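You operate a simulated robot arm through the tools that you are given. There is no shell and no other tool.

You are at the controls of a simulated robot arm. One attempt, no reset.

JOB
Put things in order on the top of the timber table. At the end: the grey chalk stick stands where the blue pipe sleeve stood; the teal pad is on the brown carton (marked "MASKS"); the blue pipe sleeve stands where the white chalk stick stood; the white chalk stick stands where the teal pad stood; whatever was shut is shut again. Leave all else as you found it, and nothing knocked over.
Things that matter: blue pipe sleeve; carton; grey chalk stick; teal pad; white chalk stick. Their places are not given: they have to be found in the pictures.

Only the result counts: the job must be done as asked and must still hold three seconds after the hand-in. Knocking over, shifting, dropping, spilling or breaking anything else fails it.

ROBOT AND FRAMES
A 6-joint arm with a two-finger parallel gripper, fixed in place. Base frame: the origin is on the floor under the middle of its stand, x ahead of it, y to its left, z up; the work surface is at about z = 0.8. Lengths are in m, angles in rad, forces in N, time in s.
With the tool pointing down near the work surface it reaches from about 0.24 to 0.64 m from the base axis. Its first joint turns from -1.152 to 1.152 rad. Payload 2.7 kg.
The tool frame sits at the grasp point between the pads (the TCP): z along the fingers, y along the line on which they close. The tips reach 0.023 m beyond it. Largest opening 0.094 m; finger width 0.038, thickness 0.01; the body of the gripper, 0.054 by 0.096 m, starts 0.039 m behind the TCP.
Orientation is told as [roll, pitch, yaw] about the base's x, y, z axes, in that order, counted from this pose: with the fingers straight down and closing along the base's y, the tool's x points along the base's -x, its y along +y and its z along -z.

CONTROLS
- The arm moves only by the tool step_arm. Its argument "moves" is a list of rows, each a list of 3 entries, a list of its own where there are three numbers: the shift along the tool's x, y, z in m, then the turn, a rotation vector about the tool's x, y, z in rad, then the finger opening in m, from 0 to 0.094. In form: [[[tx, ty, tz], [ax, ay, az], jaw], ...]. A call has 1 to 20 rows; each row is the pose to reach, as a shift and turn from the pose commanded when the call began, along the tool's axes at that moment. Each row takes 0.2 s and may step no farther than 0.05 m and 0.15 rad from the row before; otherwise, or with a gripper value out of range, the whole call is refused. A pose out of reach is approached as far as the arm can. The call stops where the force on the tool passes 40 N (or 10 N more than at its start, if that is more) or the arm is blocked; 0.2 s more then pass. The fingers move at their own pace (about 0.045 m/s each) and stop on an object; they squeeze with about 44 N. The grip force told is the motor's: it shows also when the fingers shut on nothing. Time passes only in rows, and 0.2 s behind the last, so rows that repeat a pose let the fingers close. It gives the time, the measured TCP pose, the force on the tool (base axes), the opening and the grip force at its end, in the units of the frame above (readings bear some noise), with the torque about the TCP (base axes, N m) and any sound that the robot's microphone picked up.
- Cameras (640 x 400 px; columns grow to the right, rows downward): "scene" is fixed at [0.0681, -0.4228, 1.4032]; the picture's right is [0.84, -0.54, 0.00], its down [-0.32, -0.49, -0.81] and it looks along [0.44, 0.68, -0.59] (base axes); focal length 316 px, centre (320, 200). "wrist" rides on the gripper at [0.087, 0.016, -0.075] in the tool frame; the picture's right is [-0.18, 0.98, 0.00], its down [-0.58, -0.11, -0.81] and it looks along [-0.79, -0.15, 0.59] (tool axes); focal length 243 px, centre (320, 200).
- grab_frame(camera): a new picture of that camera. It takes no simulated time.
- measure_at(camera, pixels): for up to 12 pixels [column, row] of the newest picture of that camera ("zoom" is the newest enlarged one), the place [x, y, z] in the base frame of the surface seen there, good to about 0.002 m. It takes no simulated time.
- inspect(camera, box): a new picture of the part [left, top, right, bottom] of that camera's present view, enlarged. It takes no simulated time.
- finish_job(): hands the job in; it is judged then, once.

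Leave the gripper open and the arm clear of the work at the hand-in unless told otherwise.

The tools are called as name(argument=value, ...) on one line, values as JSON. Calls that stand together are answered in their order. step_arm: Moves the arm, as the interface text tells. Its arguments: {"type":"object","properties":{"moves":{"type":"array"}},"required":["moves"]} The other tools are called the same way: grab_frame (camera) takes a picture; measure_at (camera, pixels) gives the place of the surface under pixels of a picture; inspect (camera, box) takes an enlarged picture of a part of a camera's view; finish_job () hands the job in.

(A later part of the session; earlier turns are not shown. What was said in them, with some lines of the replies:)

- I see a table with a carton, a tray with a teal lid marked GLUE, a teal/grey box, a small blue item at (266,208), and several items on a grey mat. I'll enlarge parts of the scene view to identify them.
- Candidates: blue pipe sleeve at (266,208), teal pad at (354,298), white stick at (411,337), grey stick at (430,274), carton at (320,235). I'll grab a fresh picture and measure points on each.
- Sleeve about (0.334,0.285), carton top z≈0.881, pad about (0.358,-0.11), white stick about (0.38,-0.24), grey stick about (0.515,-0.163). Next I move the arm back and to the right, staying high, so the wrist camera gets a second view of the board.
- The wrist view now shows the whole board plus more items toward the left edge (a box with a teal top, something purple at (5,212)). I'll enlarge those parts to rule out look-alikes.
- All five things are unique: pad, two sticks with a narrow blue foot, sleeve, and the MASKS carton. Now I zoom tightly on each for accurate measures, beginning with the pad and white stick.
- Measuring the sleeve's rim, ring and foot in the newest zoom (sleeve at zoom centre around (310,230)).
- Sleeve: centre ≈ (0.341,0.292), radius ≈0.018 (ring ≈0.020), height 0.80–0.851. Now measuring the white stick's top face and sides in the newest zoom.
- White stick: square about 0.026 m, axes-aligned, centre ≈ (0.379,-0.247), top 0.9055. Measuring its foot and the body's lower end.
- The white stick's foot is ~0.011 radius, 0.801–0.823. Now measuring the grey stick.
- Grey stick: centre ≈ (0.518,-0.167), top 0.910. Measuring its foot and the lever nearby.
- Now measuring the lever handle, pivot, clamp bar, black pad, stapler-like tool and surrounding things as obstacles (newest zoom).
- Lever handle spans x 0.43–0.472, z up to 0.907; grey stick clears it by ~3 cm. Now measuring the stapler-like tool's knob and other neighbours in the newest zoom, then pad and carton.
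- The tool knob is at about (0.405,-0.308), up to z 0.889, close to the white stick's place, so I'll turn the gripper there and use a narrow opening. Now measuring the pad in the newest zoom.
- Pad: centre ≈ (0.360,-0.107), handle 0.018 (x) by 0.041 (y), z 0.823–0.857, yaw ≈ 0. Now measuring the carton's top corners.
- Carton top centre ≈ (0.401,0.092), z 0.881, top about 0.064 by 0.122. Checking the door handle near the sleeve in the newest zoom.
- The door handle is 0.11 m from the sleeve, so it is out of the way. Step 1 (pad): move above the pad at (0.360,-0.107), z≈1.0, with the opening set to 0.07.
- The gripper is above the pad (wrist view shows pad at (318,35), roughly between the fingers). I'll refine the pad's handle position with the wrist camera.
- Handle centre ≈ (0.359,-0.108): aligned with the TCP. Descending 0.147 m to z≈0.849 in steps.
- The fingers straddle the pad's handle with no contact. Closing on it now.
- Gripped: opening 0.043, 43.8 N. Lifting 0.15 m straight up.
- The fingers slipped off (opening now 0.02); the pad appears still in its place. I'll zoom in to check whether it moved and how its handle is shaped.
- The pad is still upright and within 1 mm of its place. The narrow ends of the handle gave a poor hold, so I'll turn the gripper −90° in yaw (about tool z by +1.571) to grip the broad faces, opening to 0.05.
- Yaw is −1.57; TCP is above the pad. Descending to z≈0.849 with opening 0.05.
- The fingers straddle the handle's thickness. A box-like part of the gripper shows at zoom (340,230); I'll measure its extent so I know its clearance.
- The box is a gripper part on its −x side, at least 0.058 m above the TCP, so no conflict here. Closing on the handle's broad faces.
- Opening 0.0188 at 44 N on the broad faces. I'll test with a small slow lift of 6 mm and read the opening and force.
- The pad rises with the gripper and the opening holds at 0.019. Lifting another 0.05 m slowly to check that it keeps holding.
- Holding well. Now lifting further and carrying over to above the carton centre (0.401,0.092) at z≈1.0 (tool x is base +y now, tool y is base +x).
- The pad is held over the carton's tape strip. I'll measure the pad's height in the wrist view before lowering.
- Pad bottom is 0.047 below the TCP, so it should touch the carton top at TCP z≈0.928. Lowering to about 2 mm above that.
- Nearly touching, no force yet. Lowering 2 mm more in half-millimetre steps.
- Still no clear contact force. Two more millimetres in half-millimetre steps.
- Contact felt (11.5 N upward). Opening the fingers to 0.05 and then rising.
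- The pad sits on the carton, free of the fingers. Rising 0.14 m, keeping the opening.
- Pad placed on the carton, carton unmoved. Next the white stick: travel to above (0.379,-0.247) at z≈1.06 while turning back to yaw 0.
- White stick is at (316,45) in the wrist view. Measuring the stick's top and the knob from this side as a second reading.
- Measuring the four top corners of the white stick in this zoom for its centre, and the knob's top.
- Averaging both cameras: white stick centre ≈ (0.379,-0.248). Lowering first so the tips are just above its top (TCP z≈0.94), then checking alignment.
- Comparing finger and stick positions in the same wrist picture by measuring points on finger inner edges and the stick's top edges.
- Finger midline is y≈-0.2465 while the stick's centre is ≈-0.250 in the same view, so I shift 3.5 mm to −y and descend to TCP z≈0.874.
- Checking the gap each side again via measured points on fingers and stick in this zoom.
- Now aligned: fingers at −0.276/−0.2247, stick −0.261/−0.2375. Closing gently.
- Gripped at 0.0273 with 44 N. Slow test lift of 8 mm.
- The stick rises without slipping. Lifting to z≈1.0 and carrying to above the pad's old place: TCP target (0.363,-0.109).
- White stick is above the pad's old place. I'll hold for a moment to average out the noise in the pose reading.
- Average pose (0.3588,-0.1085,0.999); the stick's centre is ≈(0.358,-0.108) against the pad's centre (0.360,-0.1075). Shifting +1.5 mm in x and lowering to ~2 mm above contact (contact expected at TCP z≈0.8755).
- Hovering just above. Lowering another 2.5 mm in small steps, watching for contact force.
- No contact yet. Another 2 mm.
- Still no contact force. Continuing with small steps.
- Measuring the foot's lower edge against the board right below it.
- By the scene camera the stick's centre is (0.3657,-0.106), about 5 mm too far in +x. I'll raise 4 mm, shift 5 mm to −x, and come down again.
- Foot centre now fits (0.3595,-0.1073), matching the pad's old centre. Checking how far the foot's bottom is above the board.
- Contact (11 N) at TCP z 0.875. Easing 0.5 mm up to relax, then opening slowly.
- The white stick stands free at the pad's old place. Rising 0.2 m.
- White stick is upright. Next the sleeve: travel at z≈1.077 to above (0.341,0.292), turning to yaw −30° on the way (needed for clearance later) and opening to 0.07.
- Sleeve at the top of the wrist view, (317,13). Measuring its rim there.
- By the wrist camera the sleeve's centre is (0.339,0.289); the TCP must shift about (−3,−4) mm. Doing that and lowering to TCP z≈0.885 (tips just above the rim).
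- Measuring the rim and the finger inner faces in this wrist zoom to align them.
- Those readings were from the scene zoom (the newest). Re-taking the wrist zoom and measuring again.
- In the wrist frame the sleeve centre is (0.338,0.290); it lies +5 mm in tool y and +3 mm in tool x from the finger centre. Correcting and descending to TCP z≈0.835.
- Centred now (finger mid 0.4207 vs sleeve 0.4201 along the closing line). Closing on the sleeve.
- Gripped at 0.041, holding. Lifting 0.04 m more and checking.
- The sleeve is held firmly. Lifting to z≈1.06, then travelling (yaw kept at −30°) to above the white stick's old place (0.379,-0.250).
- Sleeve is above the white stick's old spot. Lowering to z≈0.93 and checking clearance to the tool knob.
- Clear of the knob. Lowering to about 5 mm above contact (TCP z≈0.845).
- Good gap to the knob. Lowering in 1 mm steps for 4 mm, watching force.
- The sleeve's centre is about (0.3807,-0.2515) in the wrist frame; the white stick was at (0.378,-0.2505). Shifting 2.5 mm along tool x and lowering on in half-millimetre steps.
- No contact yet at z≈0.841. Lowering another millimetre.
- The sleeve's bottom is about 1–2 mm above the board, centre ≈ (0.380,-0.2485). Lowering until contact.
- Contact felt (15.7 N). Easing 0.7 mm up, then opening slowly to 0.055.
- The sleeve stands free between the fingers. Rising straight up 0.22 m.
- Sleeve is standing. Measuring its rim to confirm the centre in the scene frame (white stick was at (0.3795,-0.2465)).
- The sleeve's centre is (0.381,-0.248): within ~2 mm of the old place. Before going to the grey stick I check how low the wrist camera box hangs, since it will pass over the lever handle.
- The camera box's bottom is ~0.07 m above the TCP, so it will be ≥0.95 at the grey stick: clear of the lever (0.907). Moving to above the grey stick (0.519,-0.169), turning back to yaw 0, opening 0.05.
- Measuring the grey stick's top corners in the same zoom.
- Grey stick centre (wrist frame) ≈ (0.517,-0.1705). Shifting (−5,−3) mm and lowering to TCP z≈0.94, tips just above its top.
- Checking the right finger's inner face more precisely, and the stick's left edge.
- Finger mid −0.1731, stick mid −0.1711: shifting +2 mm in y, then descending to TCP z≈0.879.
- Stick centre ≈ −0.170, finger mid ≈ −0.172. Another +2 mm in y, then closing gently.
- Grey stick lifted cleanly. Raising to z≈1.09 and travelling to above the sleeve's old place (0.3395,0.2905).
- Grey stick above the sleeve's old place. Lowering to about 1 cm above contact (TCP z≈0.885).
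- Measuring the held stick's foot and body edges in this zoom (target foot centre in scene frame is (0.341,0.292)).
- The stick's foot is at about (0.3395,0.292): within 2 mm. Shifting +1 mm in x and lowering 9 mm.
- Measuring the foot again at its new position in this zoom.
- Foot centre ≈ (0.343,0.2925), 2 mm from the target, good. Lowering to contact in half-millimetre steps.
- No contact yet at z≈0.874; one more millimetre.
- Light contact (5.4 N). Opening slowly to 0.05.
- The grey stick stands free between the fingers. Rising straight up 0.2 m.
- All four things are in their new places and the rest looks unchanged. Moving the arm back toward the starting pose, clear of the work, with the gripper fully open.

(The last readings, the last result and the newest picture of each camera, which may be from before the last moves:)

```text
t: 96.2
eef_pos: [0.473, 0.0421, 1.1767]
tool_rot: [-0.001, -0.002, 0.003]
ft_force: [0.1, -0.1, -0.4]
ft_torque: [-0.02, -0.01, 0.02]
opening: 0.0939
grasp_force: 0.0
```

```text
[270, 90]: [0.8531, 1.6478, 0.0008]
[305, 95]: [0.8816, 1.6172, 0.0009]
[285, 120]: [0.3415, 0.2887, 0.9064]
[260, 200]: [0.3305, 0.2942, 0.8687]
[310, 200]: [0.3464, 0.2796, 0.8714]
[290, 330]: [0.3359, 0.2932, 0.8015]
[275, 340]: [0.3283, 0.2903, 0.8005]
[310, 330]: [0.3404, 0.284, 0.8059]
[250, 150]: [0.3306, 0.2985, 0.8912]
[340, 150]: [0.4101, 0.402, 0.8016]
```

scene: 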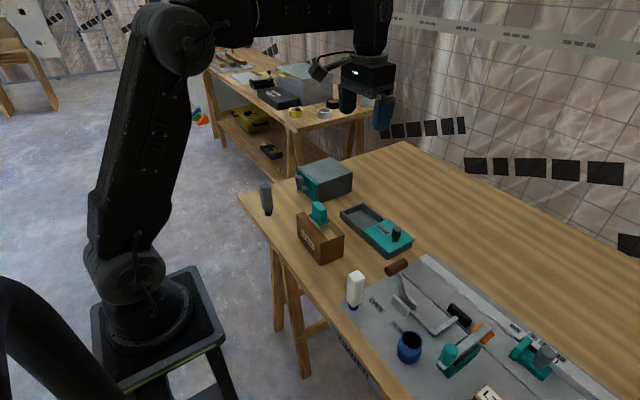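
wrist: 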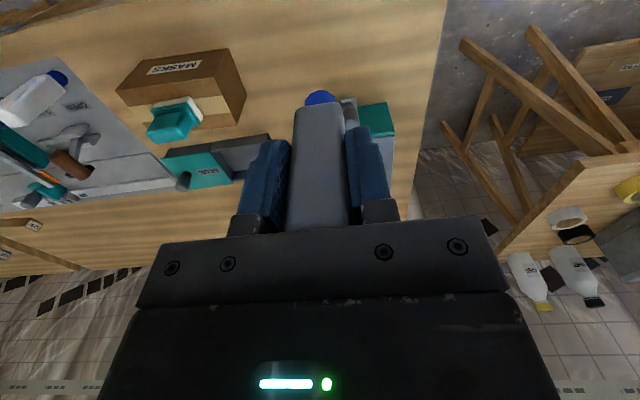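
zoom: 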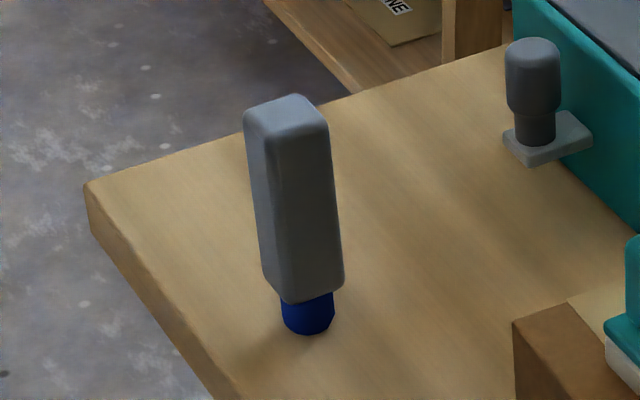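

The grey stick is upright at the sleeve's old place. The pad is on the carton, the sleeve is at the white stick's old place, and the white stick is at the pad's old place. The carton, tray, lever and shut box are unchanged. The arm is clear and the gripper open (0.094), so I'm handing in.

finish_job()

```text
The job is handed in.
```

I finished the job and handed it in. At my last check before the hand-in, everything was standing where you asked:

| Thing | Where it is now | How close |
|---|---|---|
| Grey chalk stick | where the blue pipe sleeve stood | about 2 mm off |
| Blue pipe sleeve | where the white chalk stick stood | about 2 mm off |
| White chalk stick | where the teal pad stood | about 1 mm off |
| Teal pad | on the MASKS carton, near the middle of its top | carton unmoved in the pictures |

- **Slip:** my first grip on the pad slipped. The pad stayed upright and moved no more than about 1 mm. I gripped it again across its broad sides, and that held.
- **Shut things:** nothing had to be opened. The box with the teal door stayed shut, and the GLUE tray was part-open at the start, so I left it that way.
- **Everything else:** the rest of the table looked unchanged in the last pictures, and nothing was knocked over.
- **Arm:** it is back near its starting pose, clear of the work, with the gripper open.
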